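You operate a simulated robot arm through the tools that you are given. There is no shell and no other tool.

Carry out the task below with a simulated robot arm. There is one attempt and no reset: what you move stays moved.

JOB
Ease the strap, push both pads under it and ratchet into the green.
Fine: brake on first; orange pad onto mark 1, white pad onto mark 2, with the strap slack.

It is judged by the outcome, as a careful person would: the job done as asked, and still so three seconds after it is handed in. It fails if anything else is knocked over, pushed out of place, dropped, spilled or broken.

ROBOT AND FRAMES
A 6-joint arm with a two-finger gripper, fixed in place. Base frame: the origin is on the floor under the middle of its stand, x ahead of it, y to its left, z up. Lengths are in m, angles in degrees, forces in N, time in s.
It reaches about 1.572 m from its shoulder. Its first joint turns from -166.0 to 166.0 degrees. Payload 2.45 kg.
Tool frame: the origin (TCP) lies between the finger pads and is the grasp point; the fingertips stand 0.02 m ahead of it; z points along the fingers, y is the line along which they close. The gripper opens to 0.14 m; its body begins 0.168 m behind the TCP.
Orientation is that of the tool frame in the base frame, as a unit quaternion [w, x, y, z]. With the fingers straight down and closing along the base's y, the tool's x points along the base's -x, its y along +y and its z along -z.

CONTROLS
- The arm moves only by the tool arm_command. Its argument "deltas" is a list of rows, each an object (a shift or turn left out is 0, a gripper value left out holds the last) with "gripper": the finger opening in m, from 0 to 0.14; "translation": the shift along the tool's x, y, z in units of 30 mm (1.0 is 30 mm), a list of three; "delta_rot": the turn, a rotation vector about the tool's x, y, z in units of 4 degrees (1.0 is 4 degrees), a list of three. In form: [{"gripper": gripper, "translation": [x, y, z], "delta_rot": [ax, ay, az]}, ...]. A call has 1 to 20 rows; each row shifts and turns the commanded pose from where the row before left it, along the tool's axes as they then stand. A call with a number of a shift or a turn outside -1 to 1 is refused whole. Each row takes 0.2 s and may step no farther than 0.05 m and 8.6 degrees from the row before; otherwise, or with a gripper value out of range, the whole call is refused. Where a pose cannot be reached the arm comes as near as it can. A force on the tool above 90 N (or 10 N above the force at the start of the call, whichever is more), or a blocked arm, ends the call early, and 0.2 s more pass. The fingers move at their own pace (about 0.045 m/s each) and stop on an object; they squeeze with about 40 N. The grip force told is the motor's: it shows also when the fingers shut on nothing. Time passes only in rows, and 0.2 s behind the last, so rows that do not move let the fingers close. It gives the time, the measured TCP pose, the force on the tool (base axes), the opening and the grip force at its end, in the units of the frame above (readings bear some noise), with the torque about the TCP (base axes, N m) and any sound that the robot's microphone picked up.
- Cameras (640 x 400 px; columns grow to the right, rows downward): "scene" is fixed at [0.2218, -0.5033, 1.3699]; the picture's right is [0.67, -0.74, 0.00], its down [-0.49, -0.44, -0.75] and it looks along [0.56, 0.50, -0.66] (base axes); focal length 241 px, centre (320, 200). "wrist" rides on the gripper at [0.078, 0.011, -0.209] in the tool frame; the picture's right is [-0.14, 0.99, 0.00], its down [-0.92, -0.13, -0.37] and it looks along [-0.37, -0.05, 0.93] (tool axes); focal length 280 px, centre (320, 200). There is no depth. A picture from a camera that has moved, and an enlarged one, comes with that camera's place and axes in the base frame and with its lens. The place of the scene camera against the robot may be out by one fixed shift of up to 0.012 m in any direction.
- snapshot(camera): a new picture of that camera. No time passes.
- enlarge(camera, box): a new picture of the part [left, top, right, bottom] of that camera's present view, enlarged. No time passes.
- close_job(): hands the job in; it is judged then, once.

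Places have to be worked out from the pictures, the camera data and where the tool is seen. Open the gripper and draw the arm clear of the work before you hand the job in, unless the task says otherwise.

The tools are called after "Emit:" by a JSON object that holds its "api" and its "payload". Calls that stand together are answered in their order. arm_command: Moves the arm, as the interface text tells. Its arguments: {"type":"object","properties":{"deltas":{"type":"array","items":{"type":"object","properties":{"gripper":{"type":"number"},"translation":{"type":"array","items":{"type":"number"}},"delta_rot":{"type":"array","items":{"type":"number"}}}}}},"required":["deltas"]} The other tools are called the same way: snapshot (camera) takes a picture; enlarge (camera, box) takes an enlarged picture of a part of a camera's view; close_job () hands the job in.

At the start:

```text
clock: 0.0
tool_pos: [0.7187, 0.2213, 1.1504]
orientation: [0.001, 0.0, 1.0, 0.0]
wrist_force: [-0.4, 0.1, -0.2]
wrist_torque: [0.03, 0.0, 0.02]
finger_gap: 0.1398
finger_force: 0.2
```

scene: 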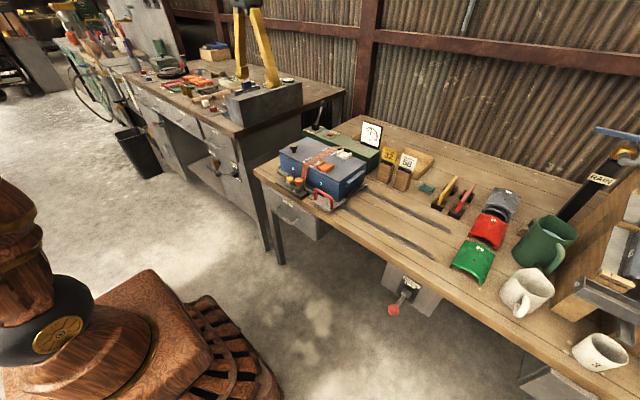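
wrist: 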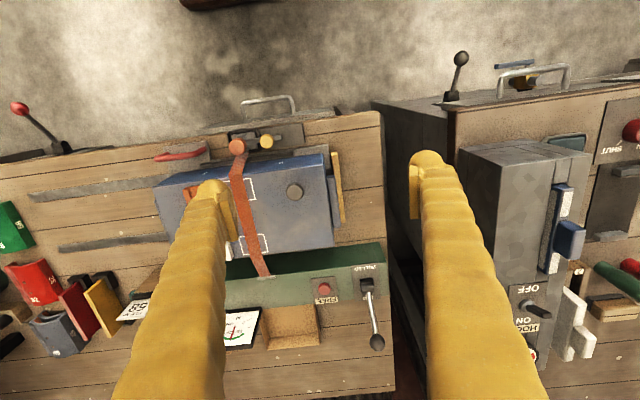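

I start by looking closely at the scene with enlarged views to identify the strap, pads, brake, ratchet and gauge.

Emit:
{"api": "enlarge", "payload": {"camera": "scene", "box": [240, 110, 400, 230]}}

Emit:
{"api": "enlarge", "payload": {"camera": "scene", "box": [360, 120, 640, 320]}}

Emit:
{"api": "enlarge", "payload": {"camera": "wrist", "box": [0, 80, 400, 380]}}

Emit:
{"api": "enlarge", "payload": {"camera": "scene", "box": [340, 220, 480, 340]}}

```text
3.33 times, centred on (320, 170) of scene
camera zoom: at [0.2218, -0.5033, 1.3699], right [0.67, -0.74, 0.0], down [-0.49, -0.44, -0.75], along [0.56, 0.5, -0.66], focal length 804 px, centre (320, 300)
```

zoom: 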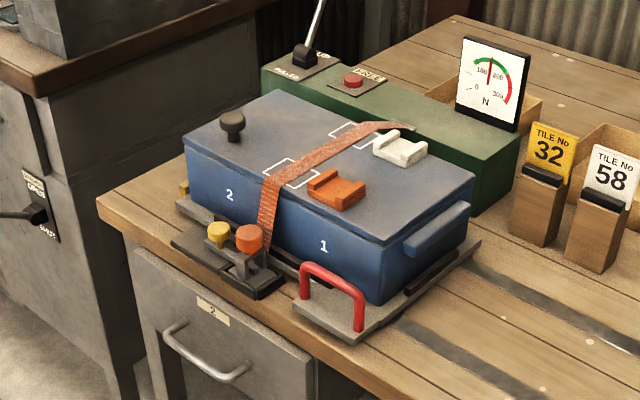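

```text
2.00 times, centred on (500, 220) of scene
camera zoom: at [0.2218, -0.5033, 1.3699], right [0.67, -0.74, 0.0], down [-0.49, -0.44, -0.75], along [0.56, 0.5, -0.66], focal length 482 px, centre (-40, 160)
```

zoom: 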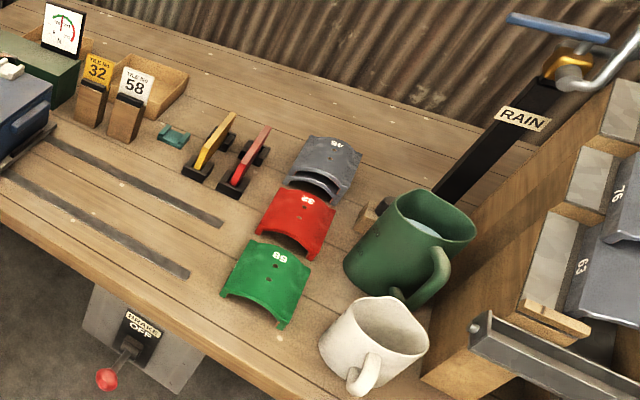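

```text
1.33 times, centred on (200, 230) of wrist
camera zoom: at [0.6394, 0.2332, 1.3589], right [0.14, 0.99, 0.0], down [0.92, -0.13, 0.37], along [0.37, -0.05, -0.93], focal length 374 px, centre (480, 160)
```

zoom: 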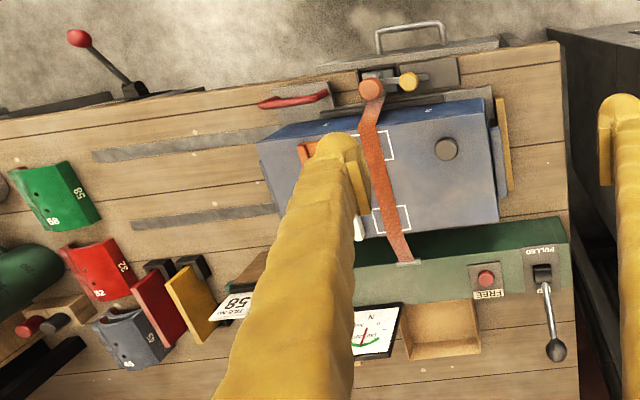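

```text
3.33 times, centred on (410, 280) of scene
camera zoom: at [0.2218, -0.5033, 1.3699], right [0.67, -0.74, 0.0], down [-0.49, -0.44, -0.75], along [0.56, 0.5, -0.66], focal length 804 px, centre (20, -67)
```

zoom: 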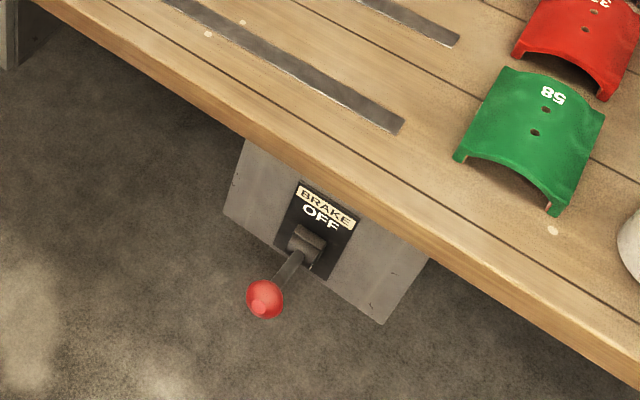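

The blue case carries the strap with the two marks underneath; black knob triangulates to about (0.806, 0.163, 0.884), so the lid is near z=0.86. I'll shift the arm at height toward y≈0.05 so that the wrist camera sees the lid between the fingers.

Emit:
{"api": "arm_command", "payload": {"deltas": [{"translation": [0, -0.95, 0], "gripper": 0.14}, {"translation": [0, -0.95, 0]}, {"translation": [0, -0.95, 0]}, {"translation": [0, -0.95, 0]}, {"translation": [0, -0.95, 0]}, {"translation": [0, -0.95, 0]}]}}

Emit:
{"api": "snapshot", "payload": {"camera": "wrist"}}

Emit:
{"api": "enlarge", "payload": {"camera": "wrist", "box": [200, 80, 440, 230]}}

```text
clock: 1.4
tool_pos: [0.7202, 0.0496, 1.1498]
orientation: [0.0, 0.0, 1.0, 0.001]
wrist_force: [0.6, -0.4, 0.0]
wrist_torque: [0.0, -0.01, -0.02]
finger_gap: 0.14
finger_force: 0.0
```

```text
taken
camera wrist: at [0.641, 0.0615, 1.3585], right [0.14, 0.99, 0.0], down [0.92, -0.13, 0.37], along [0.37, -0.05, -0.93], focal length 280 px, centre (320, 200)
```

wrist: 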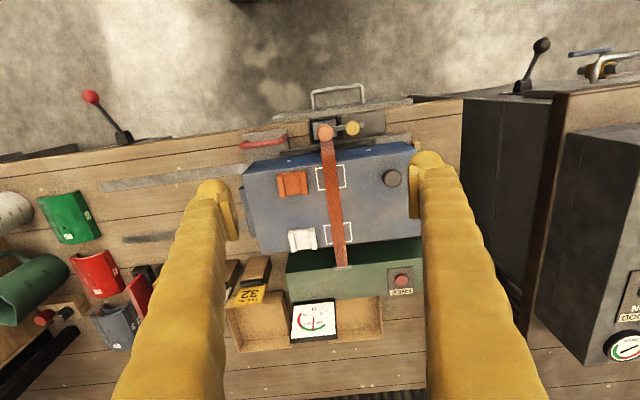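

```text
2.67 times, centred on (320, 155) of wrist
camera zoom: at [0.641, 0.0615, 1.3585], right [0.14, 0.99, 0.0], down [0.92, -0.13, 0.37], along [0.37, -0.05, -0.93], focal length 748 px, centre (320, 320)
```

zoom: 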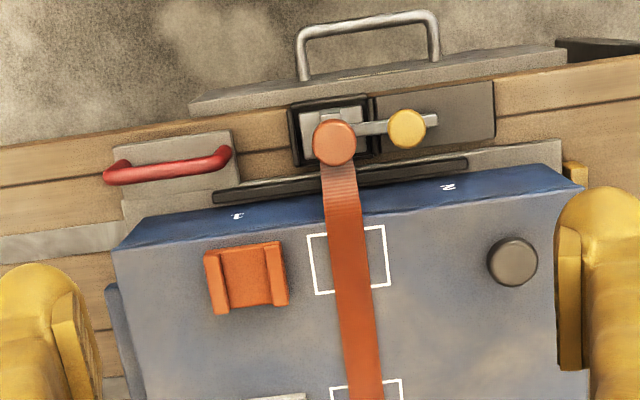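

The case has "1" and "2" on its front face; I need a closer look at marks, gauge, buckle, and the release/ratchet controls before touching anything.

Emit:
{"api": "enlarge", "payload": {"camera": "scene", "box": [345, 110, 393, 140]}}

Emit:
{"api": "enlarge", "payload": {"camera": "scene", "box": [280, 140, 360, 190]}}

Emit:
{"api": "enlarge", "payload": {"camera": "wrist", "box": [240, 200, 420, 345]}}

Emit:
{"api": "enlarge", "payload": {"camera": "scene", "box": [290, 100, 370, 150]}}

```text
13.33 times, centred on (369, 125) of scene
camera zoom: at [0.2218, -0.5033, 1.3699], right [0.67, -0.74, 0.0], down [-0.49, -0.44, -0.75], along [0.56, 0.5, -0.66], focal length 3214 px, centre (-333, 1200)
```

zoom: 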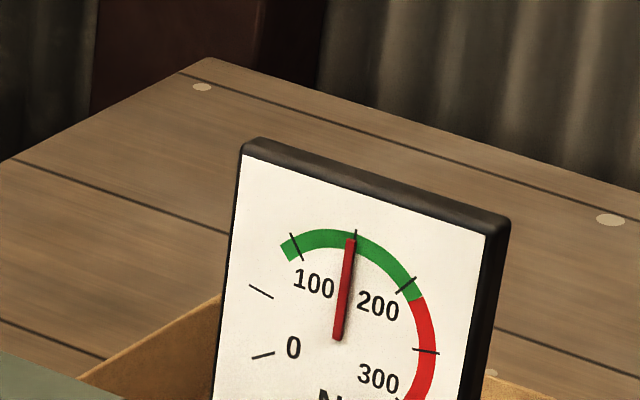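

```text
8.00 times, centred on (320, 165) of scene
camera zoom: at [0.2218, -0.5033, 1.3699], right [0.67, -0.74, 0.0], down [-0.49, -0.44, -0.75], along [0.56, 0.5, -0.66], focal length 1928 px, centre (320, 480)
```

zoom: 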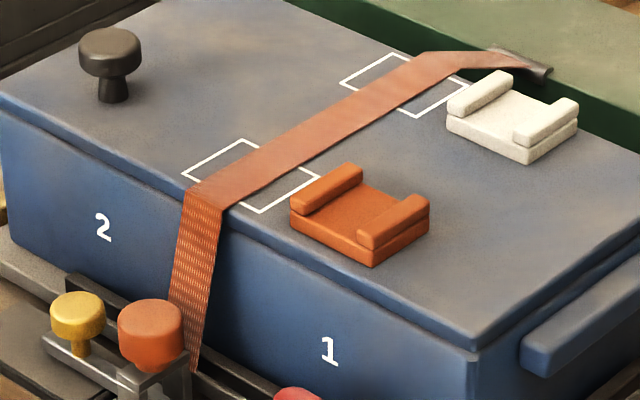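

```text
2.76 times, centred on (330, 272) of wrist
camera zoom: at [0.641, 0.0615, 1.3585], right [0.14, 0.99, 0.0], down [0.92, -0.13, 0.37], along [0.37, -0.05, -0.93], focal length 774 px, centre (292, 0)
```

zoom: 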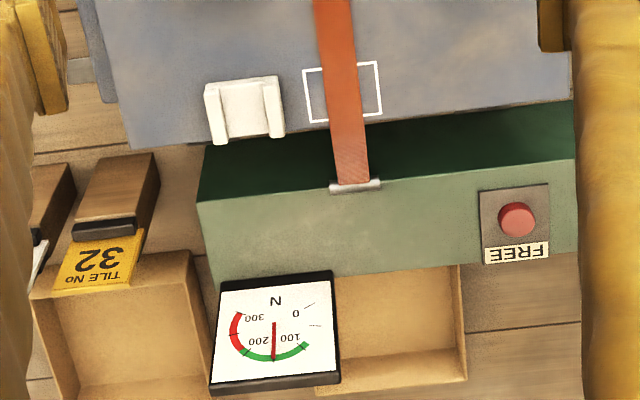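

```text
8.00 times, centred on (330, 125) of scene
camera zoom: at [0.2218, -0.5033, 1.3699], right [0.67, -0.74, 0.0], down [-0.49, -0.44, -0.75], along [0.56, 0.5, -0.66], focal length 1928 px, centre (240, 800)
```

zoom: 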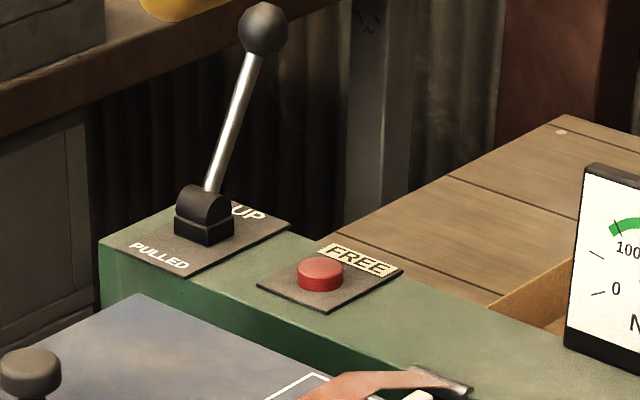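

Gauge now reads ~150 N (strap tight), the ratchet lever is at UP with PULLED toward the robot, and FREE is a red button. I'll zoom in on the front buckle and the brake lever for details.

Emit:
{"api": "enlarge", "payload": {"camera": "scene", "box": [275, 160, 339, 200]}}

Emit:
{"api": "enlarge", "payload": {"camera": "scene", "box": [375, 260, 439, 320]}}

Emit:
{"api": "enlarge", "payload": {"camera": "wrist", "box": [290, 150, 370, 260]}}

Emit:
{"api": "enlarge", "payload": {"camera": "wrist", "box": [0, 80, 200, 220]}}

```text
10.00 times, centred on (307, 180) of scene
camera zoom: at [0.2218, -0.5033, 1.3699], right [0.67, -0.74, 0.0], down [-0.49, -0.44, -0.75], along [0.56, 0.5, -0.66], focal length 2410 px, centre (450, 400)
```

zoom: 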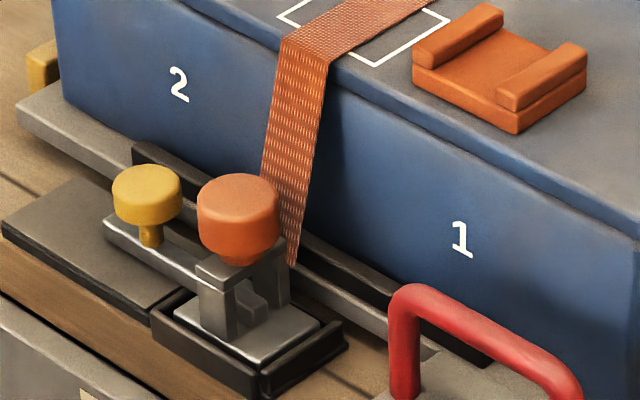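

```text
6.67 times, centred on (407, 290) of scene
camera zoom: at [0.2218, -0.5033, 1.3699], right [0.67, -0.74, 0.0], down [-0.49, -0.44, -0.75], along [0.56, 0.5, -0.66], focal length 1607 px, centre (-260, -400)
```

zoom: 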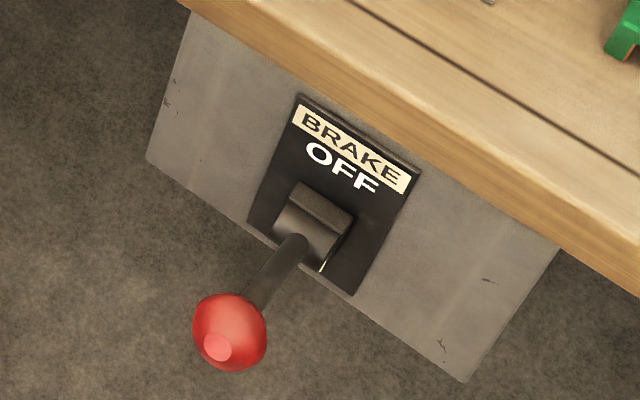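

```text
3.64 times, centred on (330, 205) of wrist
camera zoom: at [0.641, 0.0615, 1.3585], right [0.14, 0.99, 0.0], down [0.92, -0.13, 0.37], along [0.37, -0.05, -0.93], focal length 1020 px, centre (284, 182)
```

zoom: 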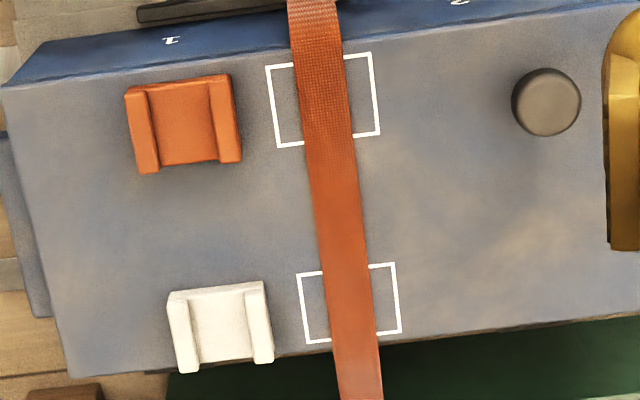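

```text
2.86 times, centred on (100, 150) of wrist
camera zoom: at [0.641, 0.0615, 1.3585], right [0.14, 0.99, 0.0], down [0.92, -0.13, 0.37], along [0.37, -0.05, -0.93], focal length 801 px, centre (949, 343)
```

zoom: 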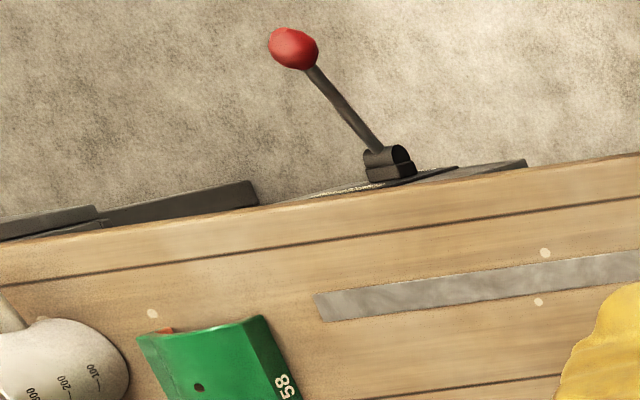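

The brake lever knob triangulates to about (0.588, -0.453, 0.688) with pivot ~(0.687, -0.453, 0.637), leaning up toward "OFF", so ON should be downward. I'll move above the brake at a safe height and look.

Emit:
{"api": "arm_command", "payload": {"deltas": [{"translation": [0.259, -0.985, 0.2]}, {"translation": [0.259, -0.985, 0.2]}, {"translation": [0.259, -0.985, 0.2]}, {"translation": [0.259, -0.985, 0.2]}, {"translation": [0.259, -0.985, 0.2]}, {"translation": [0.259, -0.985, 0.2]}, {"translation": [0.259, -0.985, 0.2]}, {"translation": [0.259, -0.985, 0.2]}, {"translation": [0.259, -0.985, 0.2]}, {"translation": [0.259, -0.985, 0.2]}, {"translation": [0.259, -0.985, 0.2]}, {"translation": [0.259, -0.985, 0.2]}, {"translation": [0.259, -0.985, 0.2]}, {"translation": [0.259, -0.985, 0.2]}, {"translation": [0.259, -0.985, 0.2]}, {"translation": [0.259, -0.985, 0.2]}, {"translation": [0.259, -0.985, 0.2]}]}}

Emit:
{"api": "snapshot", "payload": {"camera": "wrist"}}

Emit:
{"api": "snapshot", "payload": {"camera": "scene"}}

```text
clock: 5.0
tool_pos: [0.5862, -0.4544, 1.0486]
orientation: [0.0, 0.0, 1.0, 0.0]
wrist_force: [1.1, 0.2, -0.2]
wrist_torque: [-0.02, -0.02, 0.02]
finger_gap: 0.1398
finger_force: 0.0
```

```text
taken
camera wrist: at [0.5075, -0.4427, 1.2565], right [0.14, 0.99, 0.0], down [0.92, -0.13, 0.37], along [0.37, -0.05, -0.93], focal length 280 px, centre (320, 200)
```

wrist: 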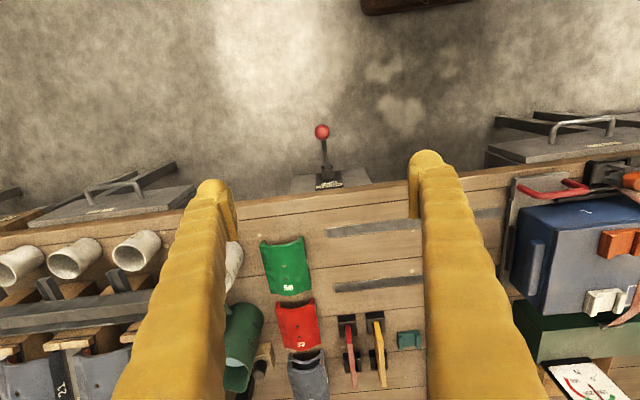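

```text
taken
```

scene: 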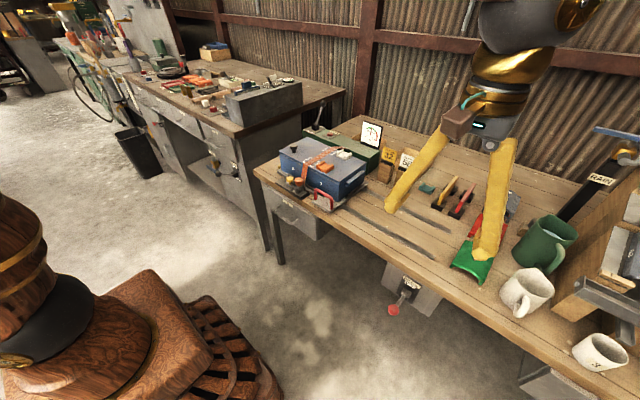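

The knob lies right under the TCP: wrist ray gives (0.588, -0.452) at z≈0.688. I open to 0.08 and descend to z≈0.76, then check again.

Emit:
{"api": "arm_command", "payload": {"deltas": [{"translation": [-0.07, 0.07, 1.0], "gripper": 0.08}, {"translation": [0, 0, 1.0]}, {"translation": [0, 0, 1.0]}, {"translation": [0, 0, 1.0]}, {"translation": [0, 0, 1.0]}, {"translation": [0, 0, 1.0]}, {"translation": [0, 0, 1.0]}, {"translation": [0, 0, 1.0]}, {"translation": [0, 0, 1.0]}, {"translation": [0, 0, 0.6]}]}}

Emit:
{"api": "snapshot", "payload": {"camera": "wrist"}}

Emit:
{"api": "enlarge", "payload": {"camera": "scene", "box": [340, 220, 480, 340]}}

```text
clock: 7.2
tool_pos: [0.5881, -0.4509, 0.7609]
orientation: [0.001, 0.001, 1.0, 0.0]
wrist_force: [0.7, 0.0, 0.0]
wrist_torque: [-0.01, 0.0, 0.03]
finger_gap: 0.0798
finger_force: 0.1
```

```text
taken
camera wrist: at [0.509, -0.439, 0.9685], right [0.14, 0.99, 0.0], down [0.92, -0.13, 0.37], along [0.37, -0.05, -0.93], focal length 280 px, centre (320, 200)
```

wrist: 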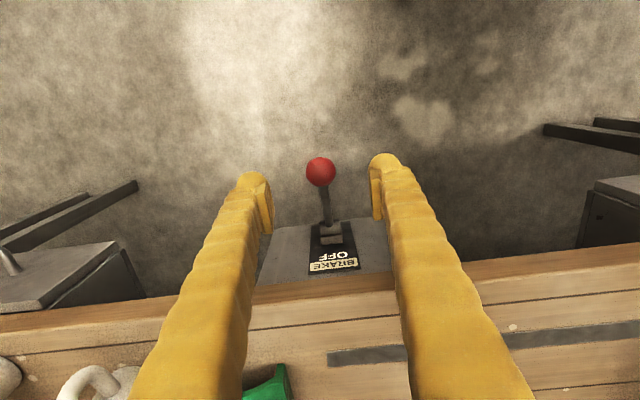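

```text
3.33 times, centred on (410, 280) of scene
camera zoom: at [0.2218, -0.5033, 1.3699], right [0.67, -0.74, 0.0], down [-0.49, -0.44, -0.75], along [0.56, 0.5, -0.66], focal length 804 px, centre (20, -67)
```

zoom: 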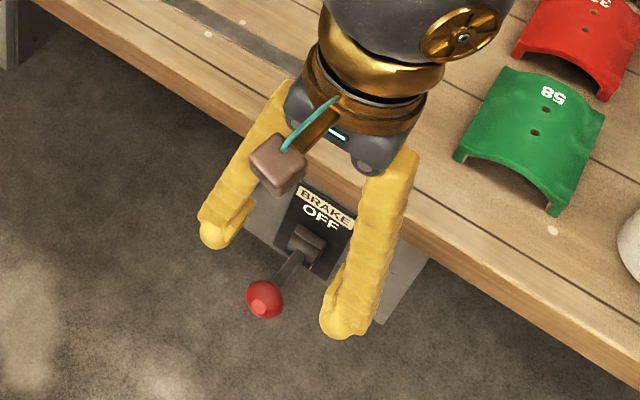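

Knob refines to about (0.587, -0.450, 0.697), centred between the fingers. I descend 0.065 m and close on it.

Emit:
{"api": "arm_command", "payload": {"deltas": [{"translation": [0, 0.03, 0.75]}, {"translation": [0, 0, 0.75]}, {"translation": [0, 0, 0.66]}, {"gripper": 0.0}, {}, {}, {}, {}]}}

Emit:
{"api": "enlarge", "payload": {"camera": "scene", "box": [340, 220, 480, 340]}}

Emit:
{"api": "snapshot", "payload": {"camera": "wrist"}}

```text
clock: 9.0
tool_pos: [0.5881, -0.4498, 0.6962]
orientation: [0.001, 0.0, 1.0, 0.0]
wrist_force: [-1.4, -12.0, -2.5]
wrist_torque: [-0.09, 0.16, 0.0]
finger_gap: 0.03
finger_force: 43.1
```

```text
3.33 times, centred on (410, 280) of scene
camera zoom: at [0.2218, -0.5033, 1.3699], right [0.67, -0.74, 0.0], down [-0.49, -0.44, -0.75], along [0.56, 0.5, -0.66], focal length 804 px, centre (20, -67)
```

zoom: 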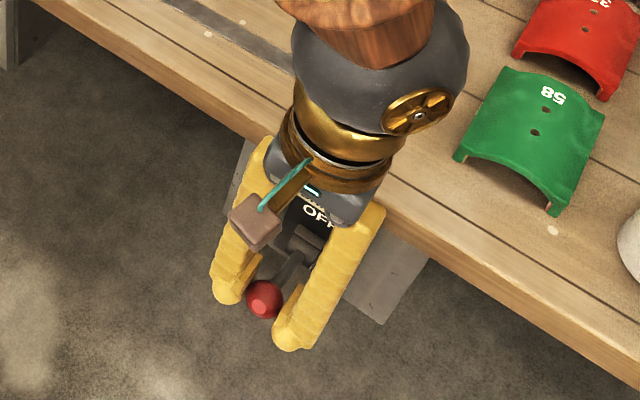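

```text
taken
camera wrist: at [0.5097, -0.4383, 0.904], right [0.14, 0.99, 0.0], down [0.92, -0.13, 0.37], along [0.37, -0.05, -0.93], focal length 280 px, centre (320, 200)
```

wrist: 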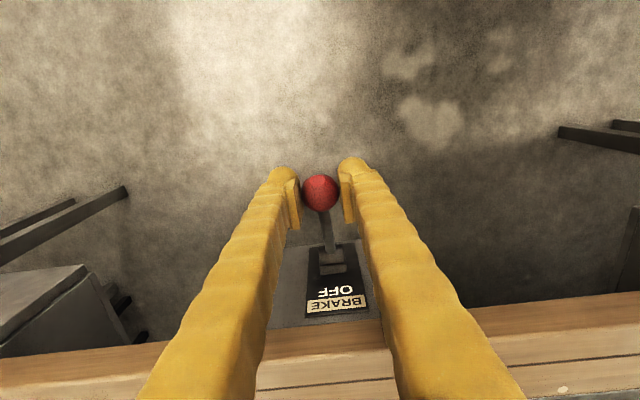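

Knob is held (gap 0.030 m). Now I move it down along the lever arc around the pivot (~0.688, 0.640) to the ON side.

Emit:
{"api": "arm_command", "payload": {"deltas": [{"translation": [0.14, -0.03, 0.3]}, {"translation": [0.13, 0, 0.31]}, {"translation": [0.1, 0, 0.32]}, {"translation": [0.08, 0, 0.32]}, {"translation": [0.04, 0, 0.33]}, {"translation": [0.02, 0, 0.33]}, {"translation": [-0.02, 0, 0.33]}, {"translation": [-0.04, 0, 0.33]}, {"translation": [-0.08, 0, 0.32]}, {"translation": [-0.1, 0, 0.32]}, {"translation": [-0.13, 0, 0.3]}, {}]}}

Emit:
{"api": "enlarge", "payload": {"camera": "scene", "box": [340, 220, 480, 340]}}

Emit:
{"api": "enlarge", "payload": {"camera": "wrist", "box": [240, 140, 440, 340]}}

```text
clock: 11.6
tool_pos: [0.5841, -0.4503, 0.59]
orientation: [0.001, 0.001, 1.0, 0.0]
wrist_force: [-13.3, -3.4, 2.9]
wrist_torque: [0.0, -0.86, -0.02]
finger_gap: 0.0278
finger_force: 44.5
```

```text
3.33 times, centred on (410, 280) of scene
camera zoom: at [0.2218, -0.5033, 1.3699], right [0.67, -0.74, 0.0], down [-0.49, -0.44, -0.75], along [0.56, 0.5, -0.66], focal length 804 px, centre (20, -67)
```

zoom: 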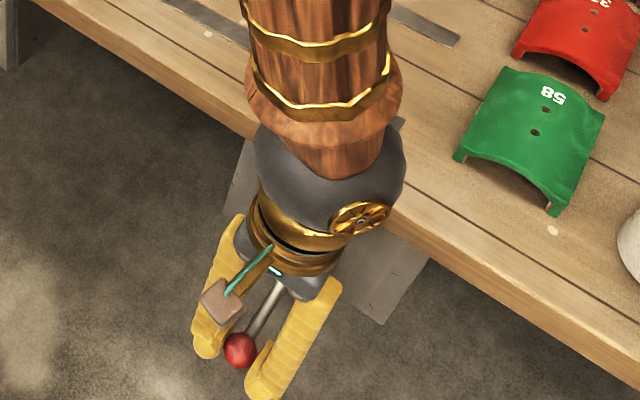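

```text
2.00 times, centred on (340, 240) of wrist
camera zoom: at [0.5053, -0.4383, 0.7983], right [0.14, 0.99, 0.0], down [0.92, -0.13, 0.37], along [0.37, -0.05, -0.93], focal length 561 px, centre (280, 120)
```

zoom: 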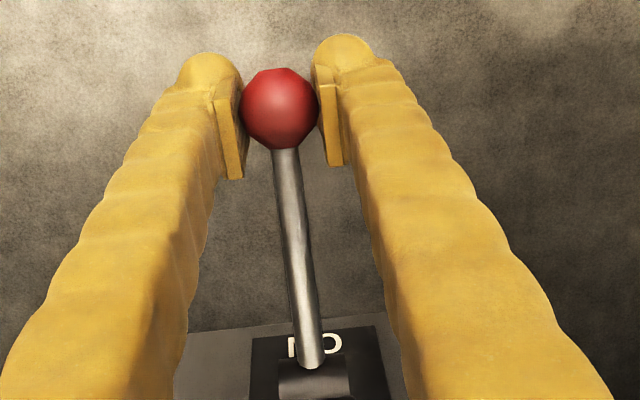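

The lever has swung down and "ON" shows beside it. I press a little farther along the arc to make sure it's fully at its stop, then check force.

Emit:
{"api": "arm_command", "payload": {"deltas": [{"translation": [-0.16, 0, 0.15]}, {"translation": [-0.1, 0, 0.15]}, {"translation": [-0.1, 0, 0.15]}, {}]}}

Emit:
{"api": "enlarge", "payload": {"camera": "wrist", "box": [240, 140, 440, 340]}}

```text
clock: 12.6
tool_pos: [0.5946, -0.4498, 0.5768]
orientation: [0.001, 0.0, 1.0, 0.001]
wrist_force: [-23.9, 1.8, -5.2]
wrist_torque: [-0.01, -1.04, -0.03]
finger_gap: 0.0277
finger_force: 44.7
```

```text
2.00 times, centred on (340, 240) of wrist
camera zoom: at [0.516, -0.4385, 0.7846], right [0.14, 0.99, 0.0], down [0.92, -0.13, 0.37], along [0.37, -0.05, -0.93], focal length 561 px, centre (280, 120)
```

zoom: 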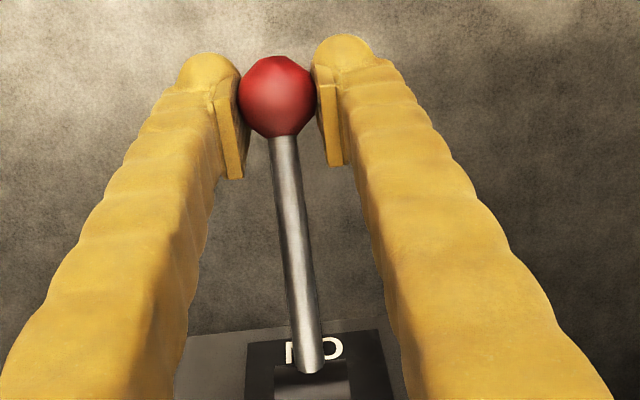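

Knob slid a little in the grip, and I can't tell yet if it is at the stop. I'll relieve x slightly and press down a bit more, watching vertical force.

Emit:
{"api": "arm_command", "payload": {"deltas": [{"translation": [0.15, 0, 0.15]}, {"translation": [0, 0, 0.15]}, {"translation": [0, 0, 0.15]}, {}]}}

Emit:
{"api": "enlarge", "payload": {"camera": "wrist", "box": [240, 140, 440, 340]}}

```text
clock: 13.6
tool_pos: [0.5911, -0.4501, 0.5633]
orientation: [0.001, 0.0, 1.0, 0.0]
wrist_force: [9.4, 25.2, 42.3]
wrist_torque: [-0.24, 0.18, -0.05]
finger_gap: 0.0277
finger_force: 45.0
```

```text
2.00 times, centred on (340, 240) of wrist
camera zoom: at [0.5119, -0.4384, 0.7718], right [0.14, 0.99, 0.0], down [0.92, -0.13, 0.37], along [0.37, -0.05, -0.93], focal length 561 px, centre (280, 120)
```

zoom: 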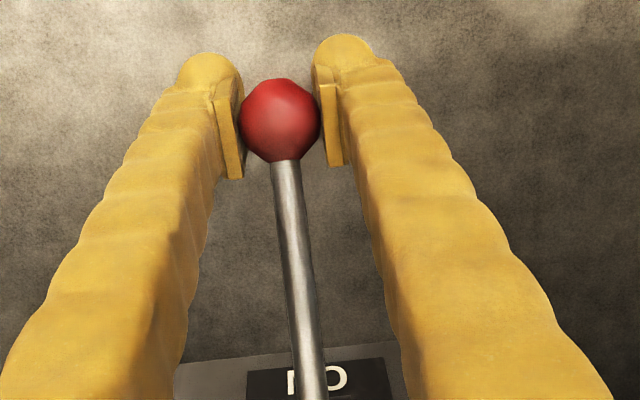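

Vertical force of 42 N shows the lever is at its lower stop: brake ON. I open, withdraw straight up, and verify the lever stays.

Emit:
{"api": "arm_command", "payload": {"deltas": [{"translation": [0, 0, -0.3], "gripper": 0.08}, {}, {}, {"translation": [0, 0, -0.8]}, {"translation": [0, 0, -1]}, {"translation": [0, 0, -1]}, {"translation": [0, 0, -1]}, {"translation": [0, 0, -1]}, {"translation": [0, 0, -1]}, {"translation": [0, 0, -1]}]}}

Emit:
{"api": "snapshot", "payload": {"camera": "wrist"}}

Emit:
{"api": "enlarge", "payload": {"camera": "scene", "box": [340, 220, 480, 340]}}

```text
clock: 15.8
tool_pos: [0.591, -0.4482, 0.7761]
orientation: [-0.001, 0.0, 1.0, 0.0]
wrist_force: [0.2, 0.1, 0.5]
wrist_torque: [0.04, 0.0, 0.01]
finger_gap: 0.0798
finger_force: 0.1
```

```text
taken
camera wrist: at [0.5125, -0.4372, 0.9848], right [0.14, 0.99, 0.0], down [0.92, -0.13, 0.37], along [0.37, -0.05, -0.93], focal length 280 px, centre (320, 200)
```

wrist: 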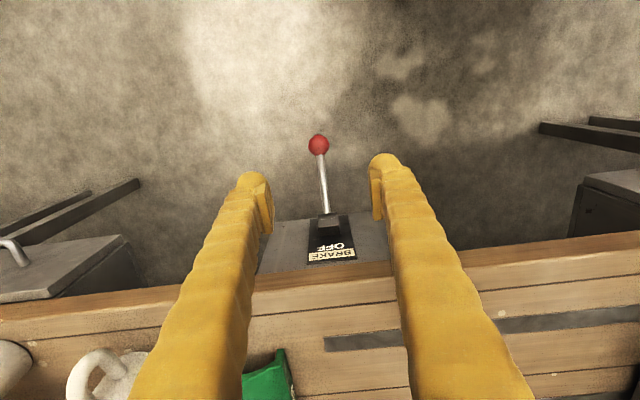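

```text
3.33 times, centred on (410, 280) of scene
camera zoom: at [0.2218, -0.5033, 1.3699], right [0.67, -0.74, 0.0], down [-0.49, -0.44, -0.75], along [0.56, 0.5, -0.66], focal length 804 px, centre (20, -67)
```

zoom: 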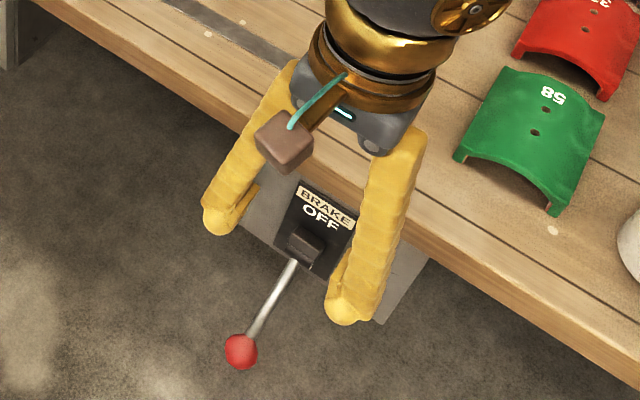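

The lever stays down at ON. Now I raise the arm and travel toward the FREE button (est. 1.075, 0.192, 0.83).

Emit:
{"api": "arm_command", "payload": {"deltas": [{"translation": [0, 0, -1]}, {"translation": [0, 0, -1]}, {"translation": [0, 0, -1]}, {"translation": [0, 0, -1]}, {"translation": [0, 0, -1]}, {"translation": [0, 0, -1]}, {"translation": [0, 0, -1]}, {"translation": [0, 0.5, -1]}, {"translation": [0, 1, -1]}, {"translation": [-0.3, 1, -1]}, {"translation": [-0.6, 1, 0]}, {"translation": [-0.7, 1, 0]}, {"translation": [-0.7, 1, 0]}, {"translation": [-0.7, 1, 0]}, {"translation": [-0.7, 1, 0]}, {"translation": [-0.7, 1, 0]}, {"translation": [-0.7, 1, 0]}, {"translation": [-0.7, 1, 0]}, {"translation": [-0.7, 1, 0]}, {"translation": [-0.7, 1, 0]}]}}

Emit:
{"api": "arm_command", "payload": {"deltas": [{"translation": [-0.7, 1, 0], "gripper": 0.14}, {"translation": [-0.7, 1, 0]}, {"translation": [-0.7, 1, 0]}, {"translation": [-0.7, 1, 0]}, {"translation": [-0.7, 1, 0]}, {"translation": [-0.7, 1, 0]}, {"translation": [-0.7, 1, 0]}, {"translation": [-0.6, 0.8, 0]}, {}]}}

Emit:
{"api": "snapshot", "payload": {"camera": "wrist"}}

Emit:
{"api": "snapshot", "payload": {"camera": "scene"}}

```text
clock: 20.0
tool_pos: [0.8079, -0.0745, 1.0787]
orientation: [0.001, 0.0, 1.0, -0.001]
wrist_force: [-0.6, 0.2, -0.9]
wrist_torque: [-0.01, -0.01, 0.01]
finger_gap: 0.0799
finger_force: 0.1
```

```text
clock: 22.0
tool_pos: [0.9713, 0.159, 1.0765]
orientation: [-0.001, 0.0, 1.0, 0.001]
wrist_force: [0.0, 0.2, 0.6]
wrist_torque: [-0.03, 0.0, 0.03]
finger_gap: 0.1405
finger_force: 0.0
```

```text
taken
camera wrist: at [0.8923, 0.171, 1.2852], right [0.14, 0.99, 0.0], down [0.92, -0.13, 0.37], along [0.37, -0.05, -0.93], focal length 280 px, centre (320, 200)
```

wrist: 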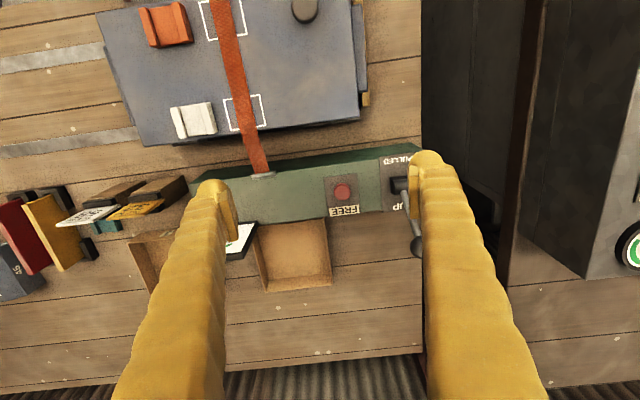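

```text
taken
```

scene: 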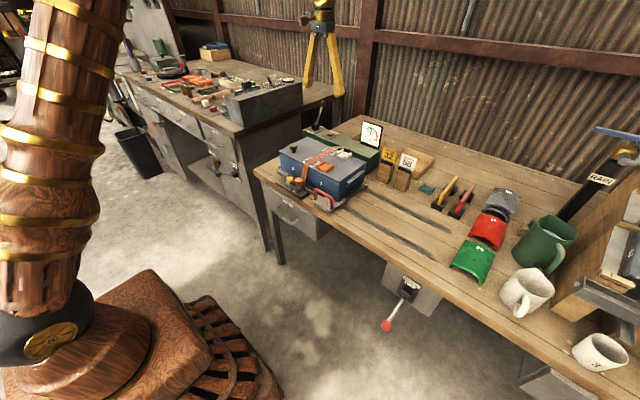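

Combining two wrist views, the FREE button is at about (1.057, 0.185, 0.848). I close the gripper and go to just above it.

Emit:
{"api": "arm_command", "payload": {"deltas": [{"translation": [-1, 0.3, 0], "gripper": 0.0}, {"translation": [-1, 0.3, 0]}, {"translation": [-0.86, 0.25, 0]}, {}, {}, {}, {"translation": [0, 0, 1]}, {"translation": [0, 0, 1]}, {"translation": [0, 0, 1]}, {"translation": [0, 0, 1]}, {"translation": [0, 0, 0.8]}, {}]}}

Emit:
{"api": "snapshot", "payload": {"camera": "wrist"}}

Emit:
{"api": "enlarge", "payload": {"camera": "scene", "box": [290, 90, 390, 160]}}

```text
clock: 24.6
tool_pos: [1.0577, 0.1836, 0.9315]
orientation: [0.001, 0.0, 1.0, 0.0]
wrist_force: [-1.1, 0.1, -0.5]
wrist_torque: [-0.03, 0.0, 0.0]
finger_gap: 0.0001
finger_force: 29.6
```

```text
taken
camera wrist: at [0.9783, 0.1957, 1.1397], right [0.14, 0.99, 0.0], down [0.92, -0.13, 0.37], along [0.37, -0.05, -0.93], focal length 280 px, centre (320, 200)
```

wrist: 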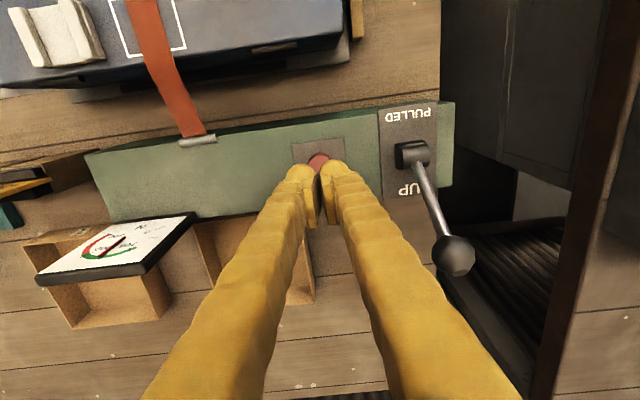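

```text
5.71 times, centred on (340, 125) of scene
camera zoom: at [0.2218, -0.5033, 1.3699], right [0.67, -0.74, 0.0], down [-0.49, -0.44, -0.75], along [0.56, 0.5, -0.66], focal length 1377 px, centre (206, 629)
```

zoom: 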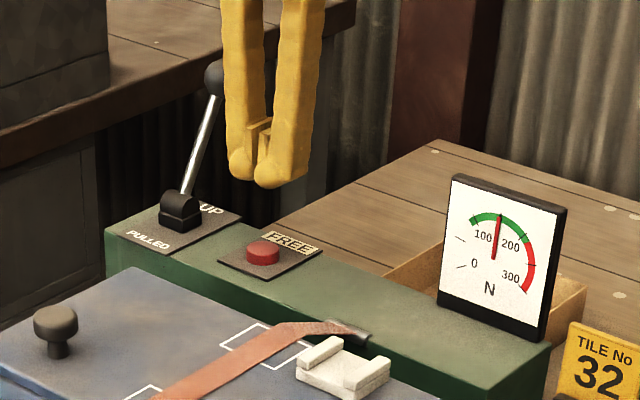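

The closed tips are over the button. I lower to near contact and then in small steps.

Emit:
{"api": "arm_command", "payload": {"deltas": [{"translation": [0.06, 0, 1]}, {"translation": [0, 0, 0.9]}, {"translation": [0, 0, 0.1]}, {"translation": [0, 0, 0.1]}, {"translation": [0, 0, 0.1]}, {}]}}

Emit:
{"api": "enlarge", "payload": {"camera": "scene", "box": [290, 90, 390, 160]}}

```text
clock: 26.0
tool_pos: [1.0555, 0.1843, 0.8675]
orientation: [0.001, 0.0, 1.0, 0.0]
wrist_force: [2.6, 1.4, 6.3]
wrist_torque: [0.04, -0.06, 0.0]
finger_gap: 0.0059
finger_force: 29.7
heard: click
```

```text
5.71 times, centred on (340, 125) of scene
camera zoom: at [0.2218, -0.5033, 1.3699], right [0.67, -0.74, 0.0], down [-0.49, -0.44, -0.75], along [0.56, 0.5, -0.66], focal length 1377 px, centre (206, 629)
```

zoom: 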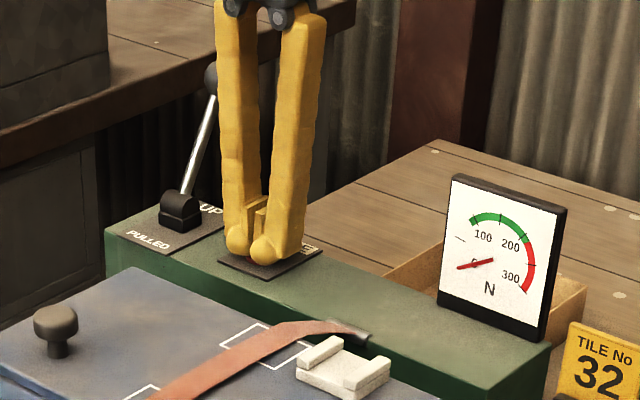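

A click sounded and the gauge dropped to 0. I withdraw upward and check that the strap stays slack.

Emit:
{"api": "arm_command", "payload": {"deltas": [{"translation": [0, 0, -0.5]}, {"translation": [0, 0, -1]}, {"translation": [0, 0, -1]}, {"translation": [0, 0, -1]}, {"translation": [0, 0, -1]}, {"translation": [0, 0, -1]}, {"translation": [0, 0, -1]}, {}]}}

Emit:
{"api": "enlarge", "payload": {"camera": "scene", "box": [240, 110, 400, 210]}}

Emit:
{"api": "enlarge", "payload": {"camera": "scene", "box": [280, 140, 360, 190]}}

```text
clock: 27.8
tool_pos: [1.0566, 0.1842, 1.0632]
orientation: [0.0, 0.0, 1.0, 0.0]
wrist_force: [-0.7, 0.0, 0.8]
wrist_torque: [0.02, 0.03, 0.01]
finger_gap: 0.0001
finger_force: 29.3
```

```text
4.00 times, centred on (320, 160) of scene
camera zoom: at [0.2218, -0.5033, 1.3699], right [0.67, -0.74, 0.0], down [-0.49, -0.44, -0.75], along [0.56, 0.5, -0.66], focal length 964 px, centre (320, 360)
```

zoom: 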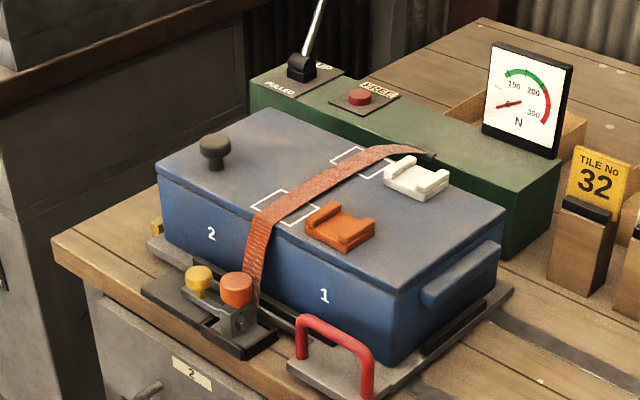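

```text
8.00 times, centred on (320, 165) of scene
camera zoom: at [0.2218, -0.5033, 1.3699], right [0.67, -0.74, 0.0], down [-0.49, -0.44, -0.75], along [0.56, 0.5, -0.66], focal length 1928 px, centre (320, 480)
```

zoom: 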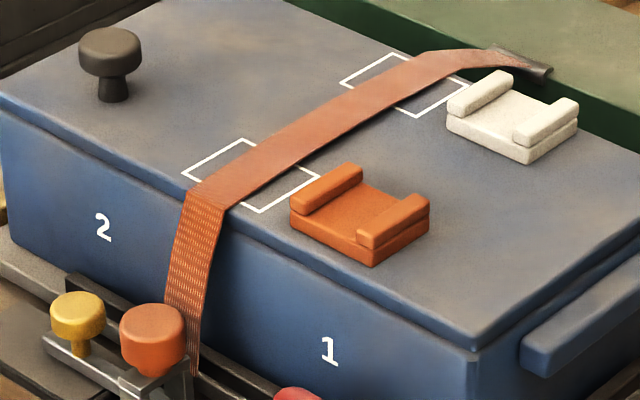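

Gauge reads 0 and stays there, so the strap is eased. I move back over the lid with open fingers to look closely at marks, any digits, and how slack the strap is.

Emit:
{"api": "arm_command", "payload": {"deltas": [{"translation": [1, -0.36, 0], "gripper": 0.14}, {"translation": [1, -0.36, 0]}, {"translation": [1, -0.36, 0]}, {"translation": [1, -0.36, 0]}, {"translation": [1, -0.36, 0]}, {"translation": [1, -0.36, 0]}, {"translation": [1, -0.36, 0]}, {"translation": [1, -0.36, 0]}, {"translation": [1, -0.36, 0]}, {"translation": [1, -0.36, 0]}, {"translation": [1, -0.36, 0]}, {}]}}

Emit:
{"api": "snapshot", "payload": {"camera": "wrist"}}

Emit:
{"api": "enlarge", "payload": {"camera": "wrist", "box": [240, 60, 420, 240]}}

```text
clock: 30.4
tool_pos: [0.7235, 0.0659, 1.0646]
orientation: [0.001, 0.0, 1.0, 0.0]
wrist_force: [0.3, 0.1, 0.1]
wrist_torque: [-0.01, -0.02, 0.04]
finger_gap: 0.1401
finger_force: 0.0
```

```text
taken
camera wrist: at [0.6458, 0.0766, 1.2718], right [0.14, 0.99, 0.0], down [0.92, -0.13, 0.37], along [0.37, -0.05, -0.93], focal length 280 px, centre (320, 200)
```

wrist: 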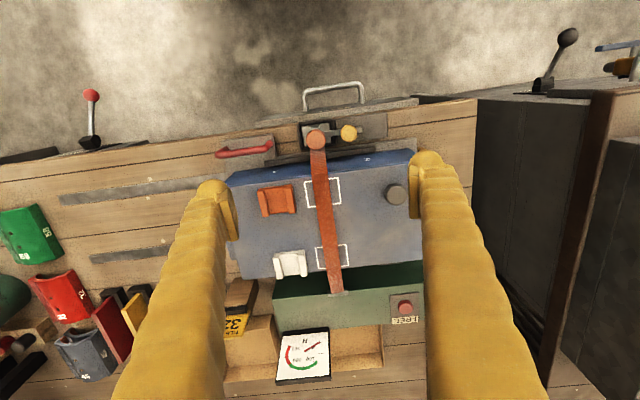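

```text
2.22 times, centred on (330, 150) of wrist
camera zoom: at [0.6458, 0.0766, 1.2718], right [0.14, 0.99, 0.0], down [0.92, -0.13, 0.37], along [0.37, -0.05, -0.93], focal length 623 px, centre (298, 311)
```

zoom: 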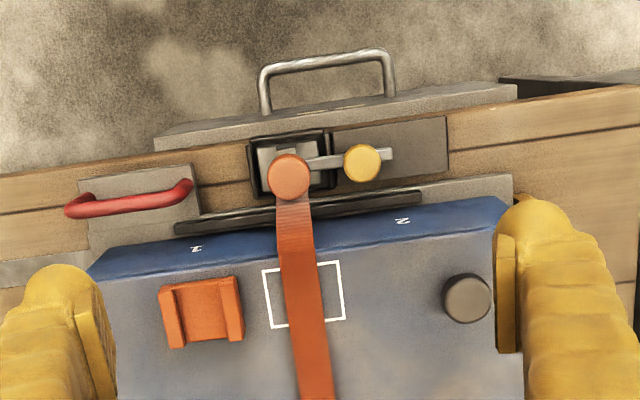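

No digits visible on the lid marks; I need a lower side view. I shift to the −y side of the case and turn the tool −90° about its axis so the camera looks from −y toward the strap.

Emit:
{"api": "arm_command", "payload": {"deltas": [{"translation": [-0.6, -1, 0], "gripper": 0.08}, {"translation": [-0.6, -1, 0]}, {"translation": [-0.6, -1, 0]}, {"translation": [-0.6, -1, 0]}, {"translation": [-0.6, -1, 0]}, {"translation": [-0.6, -1, 0]}, {"translation": [-0.6, -1, 0]}, {"delta_rot": [0, 0, -1]}, {"delta_rot": [0, 0, -1]}, {"delta_rot": [0, 0, -1]}, {"delta_rot": [0, 0, -1]}, {"delta_rot": [0, 0, -1]}, {"delta_rot": [0, 0, -1]}, {"delta_rot": [0, 0, -1]}, {"delta_rot": [0, 0, -1]}, {"delta_rot": [0, 0, -1]}, {"delta_rot": [0, 0, -1]}, {"delta_rot": [0, 0, -1]}, {"delta_rot": [0, 0, -1]}, {"delta_rot": [0, 0, -1]}]}}

Emit:
{"api": "arm_command", "payload": {"deltas": [{"delta_rot": [0, 0, -1]}, {"delta_rot": [0, 0, -1]}, {"delta_rot": [0, 0, -1]}, {"delta_rot": [0, 0, -1]}, {"delta_rot": [0, 0, -1]}, {"delta_rot": [0, 0, -1]}, {"delta_rot": [0, 0, -1]}, {"delta_rot": [0, 0, -1]}, {"delta_rot": [0, 0, -1]}, {"delta_rot": [0, 0, -0.5]}, {}]}}

Emit:
{"api": "snapshot", "payload": {"camera": "wrist"}}

Emit:
{"api": "snapshot", "payload": {"camera": "scene"}}

```text
clock: 34.6
tool_pos: [0.8505, -0.145, 1.0606]
orientation: [0.001, -0.439, 0.898, 0.001]
wrist_force: [1.1, -0.8, -0.5]
wrist_torque: [-0.01, -0.02, -0.02]
finger_gap: 0.08
finger_force: 0.1
```

```text
clock: 37.0
tool_pos: [0.8507, -0.1449, 1.0619]
orientation: [-0.001, -0.707, 0.707, 0.001]
wrist_force: [-0.3, 0.0, -0.1]
wrist_torque: [0.04, -0.01, -0.01]
finger_gap: 0.0797
finger_force: 0.1
```

```text
taken
camera wrist: at [0.8393, -0.2222, 1.2697], right [-0.99, 0.14, 0.0], down [0.13, 0.92, 0.37], along [0.05, 0.37, -0.93], focal length 280 px, centre (320, 200)
```

wrist: 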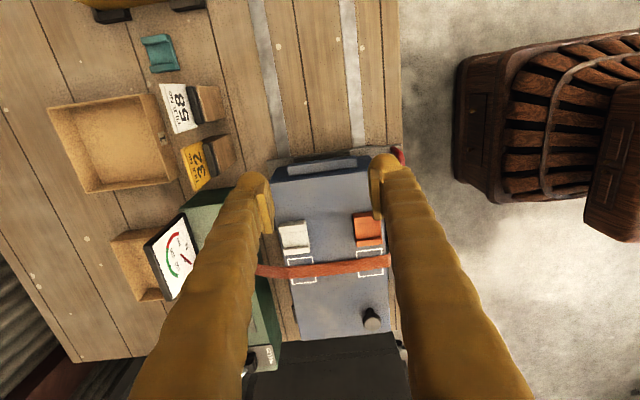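

```text
taken
```

scene: 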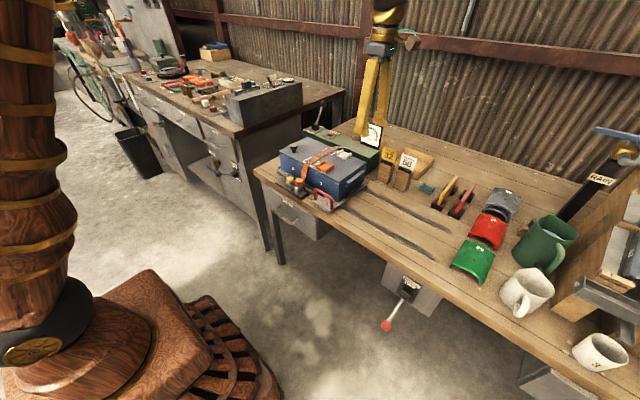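

The strap seems loosened. I tilt the tool by about 40° to get a low side view of strap, pads and marks.

Emit:
{"api": "arm_command", "payload": {"deltas": [{"translation": [1, 0, 0], "gripper": 0.14}, {"translation": [1, 0, 0]}, {"delta_rot": [0, -1, 0]}, {"delta_rot": [0, -1, 0]}, {"delta_rot": [0, -1, 0]}, {"delta_rot": [0, -1, 0]}, {"delta_rot": [0, -1, 0]}, {"delta_rot": [0, -1, 0]}, {"delta_rot": [0, -1, 0]}, {"delta_rot": [0, -1, 0]}, {"delta_rot": [0, -1, 0]}, {"delta_rot": [0, -1, 0]}, {}]}}

Emit:
{"api": "snapshot", "payload": {"camera": "wrist"}}

Emit:
{"api": "enlarge", "payload": {"camera": "wrist", "box": [230, 120, 420, 240]}}

```text
clock: 39.8
tool_pos: [0.8508, -0.2041, 1.0613]
orientation: [-0.243, 0.664, -0.664, -0.242]
wrist_force: [-0.2, 0.7, 1.0]
wrist_torque: [-0.03, -0.03, 0.0]
finger_gap: 0.14
finger_force: 0.2
```

```text
taken
camera wrist: at [0.8394, -0.3977, 1.1698], right [-0.99, 0.1, 0.09], down [0.13, 0.47, 0.88], along [0.05, 0.88, -0.48], focal length 280 px, centre (320, 200)
```

wrist: 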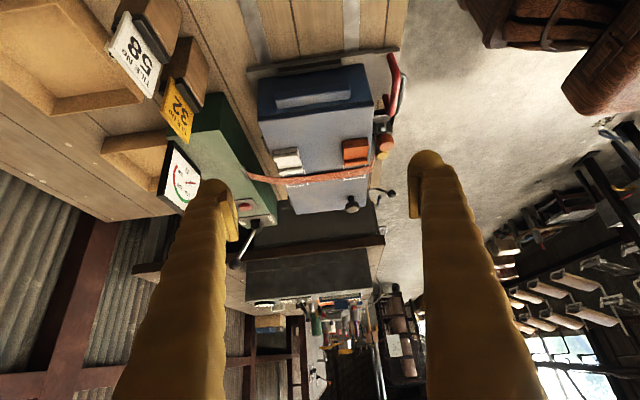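

```text
3.33 times, centred on (325, 180) of wrist
camera zoom: at [0.8394, -0.3977, 1.1698], right [-0.99, 0.1, 0.09], down [0.13, 0.47, 0.88], along [0.05, 0.88, -0.48], focal length 935 px, centre (303, 267)
```

zoom: 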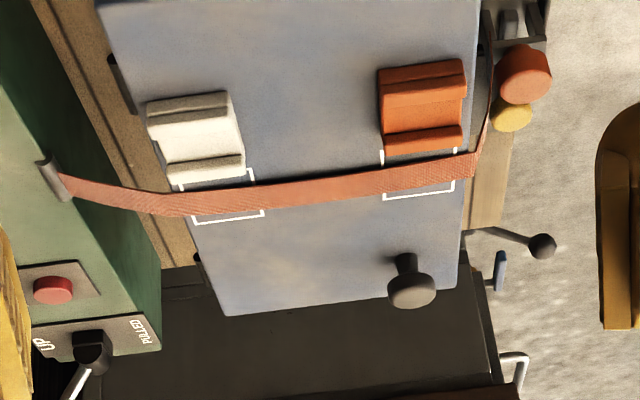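

This low view shows the strap is lifted slightly off the lid. I move the camera closer in the same attitude to judge the strap clearance and look for digits under it.

Emit:
{"api": "arm_command", "payload": {"deltas": [{"translation": [-0.05, 0, 0.9]}, {"translation": [-0.05, 0, 0.9]}, {"translation": [-0.05, 0, 0.9]}, {"translation": [-0.05, 0, 0.9]}, {"translation": [-0.05, 0, 0.9]}, {}]}}

Emit:
{"api": "snapshot", "payload": {"camera": "wrist"}}

Emit:
{"api": "enlarge", "payload": {"camera": "wrist", "box": [230, 100, 420, 220]}}

```text
clock: 41.2
tool_pos: [0.8517, -0.1095, 0.9611]
orientation: [0.243, -0.664, 0.665, 0.241]
wrist_force: [0.8, 0.5, -0.2]
wrist_torque: [0.02, 0.0, -0.03]
finger_gap: 0.14
finger_force: 0.0
```

```text
taken
camera wrist: at [0.84, -0.3033, 1.0702], right [-0.99, 0.11, 0.09], down [0.13, 0.47, 0.87], along [0.05, 0.88, -0.48], focal length 280 px, centre (320, 200)
```

wrist: 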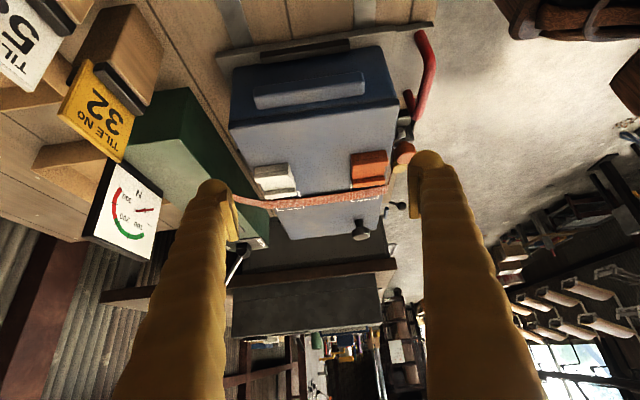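

```text
3.33 times, centred on (325, 160) of wrist
camera zoom: at [0.84, -0.3033, 1.0702], right [-0.99, 0.11, 0.09], down [0.13, 0.47, 0.87], along [0.05, 0.88, -0.48], focal length 935 px, centre (303, 333)
```

zoom: 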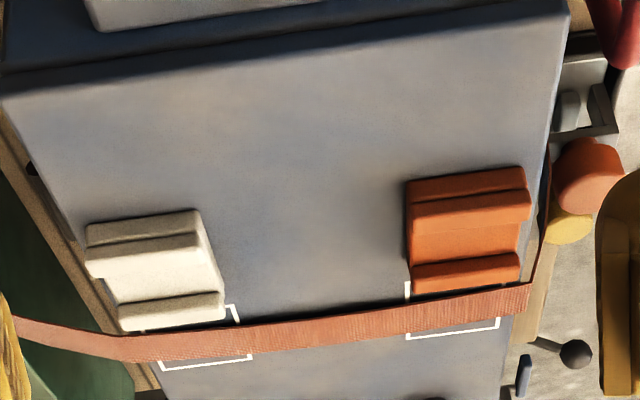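

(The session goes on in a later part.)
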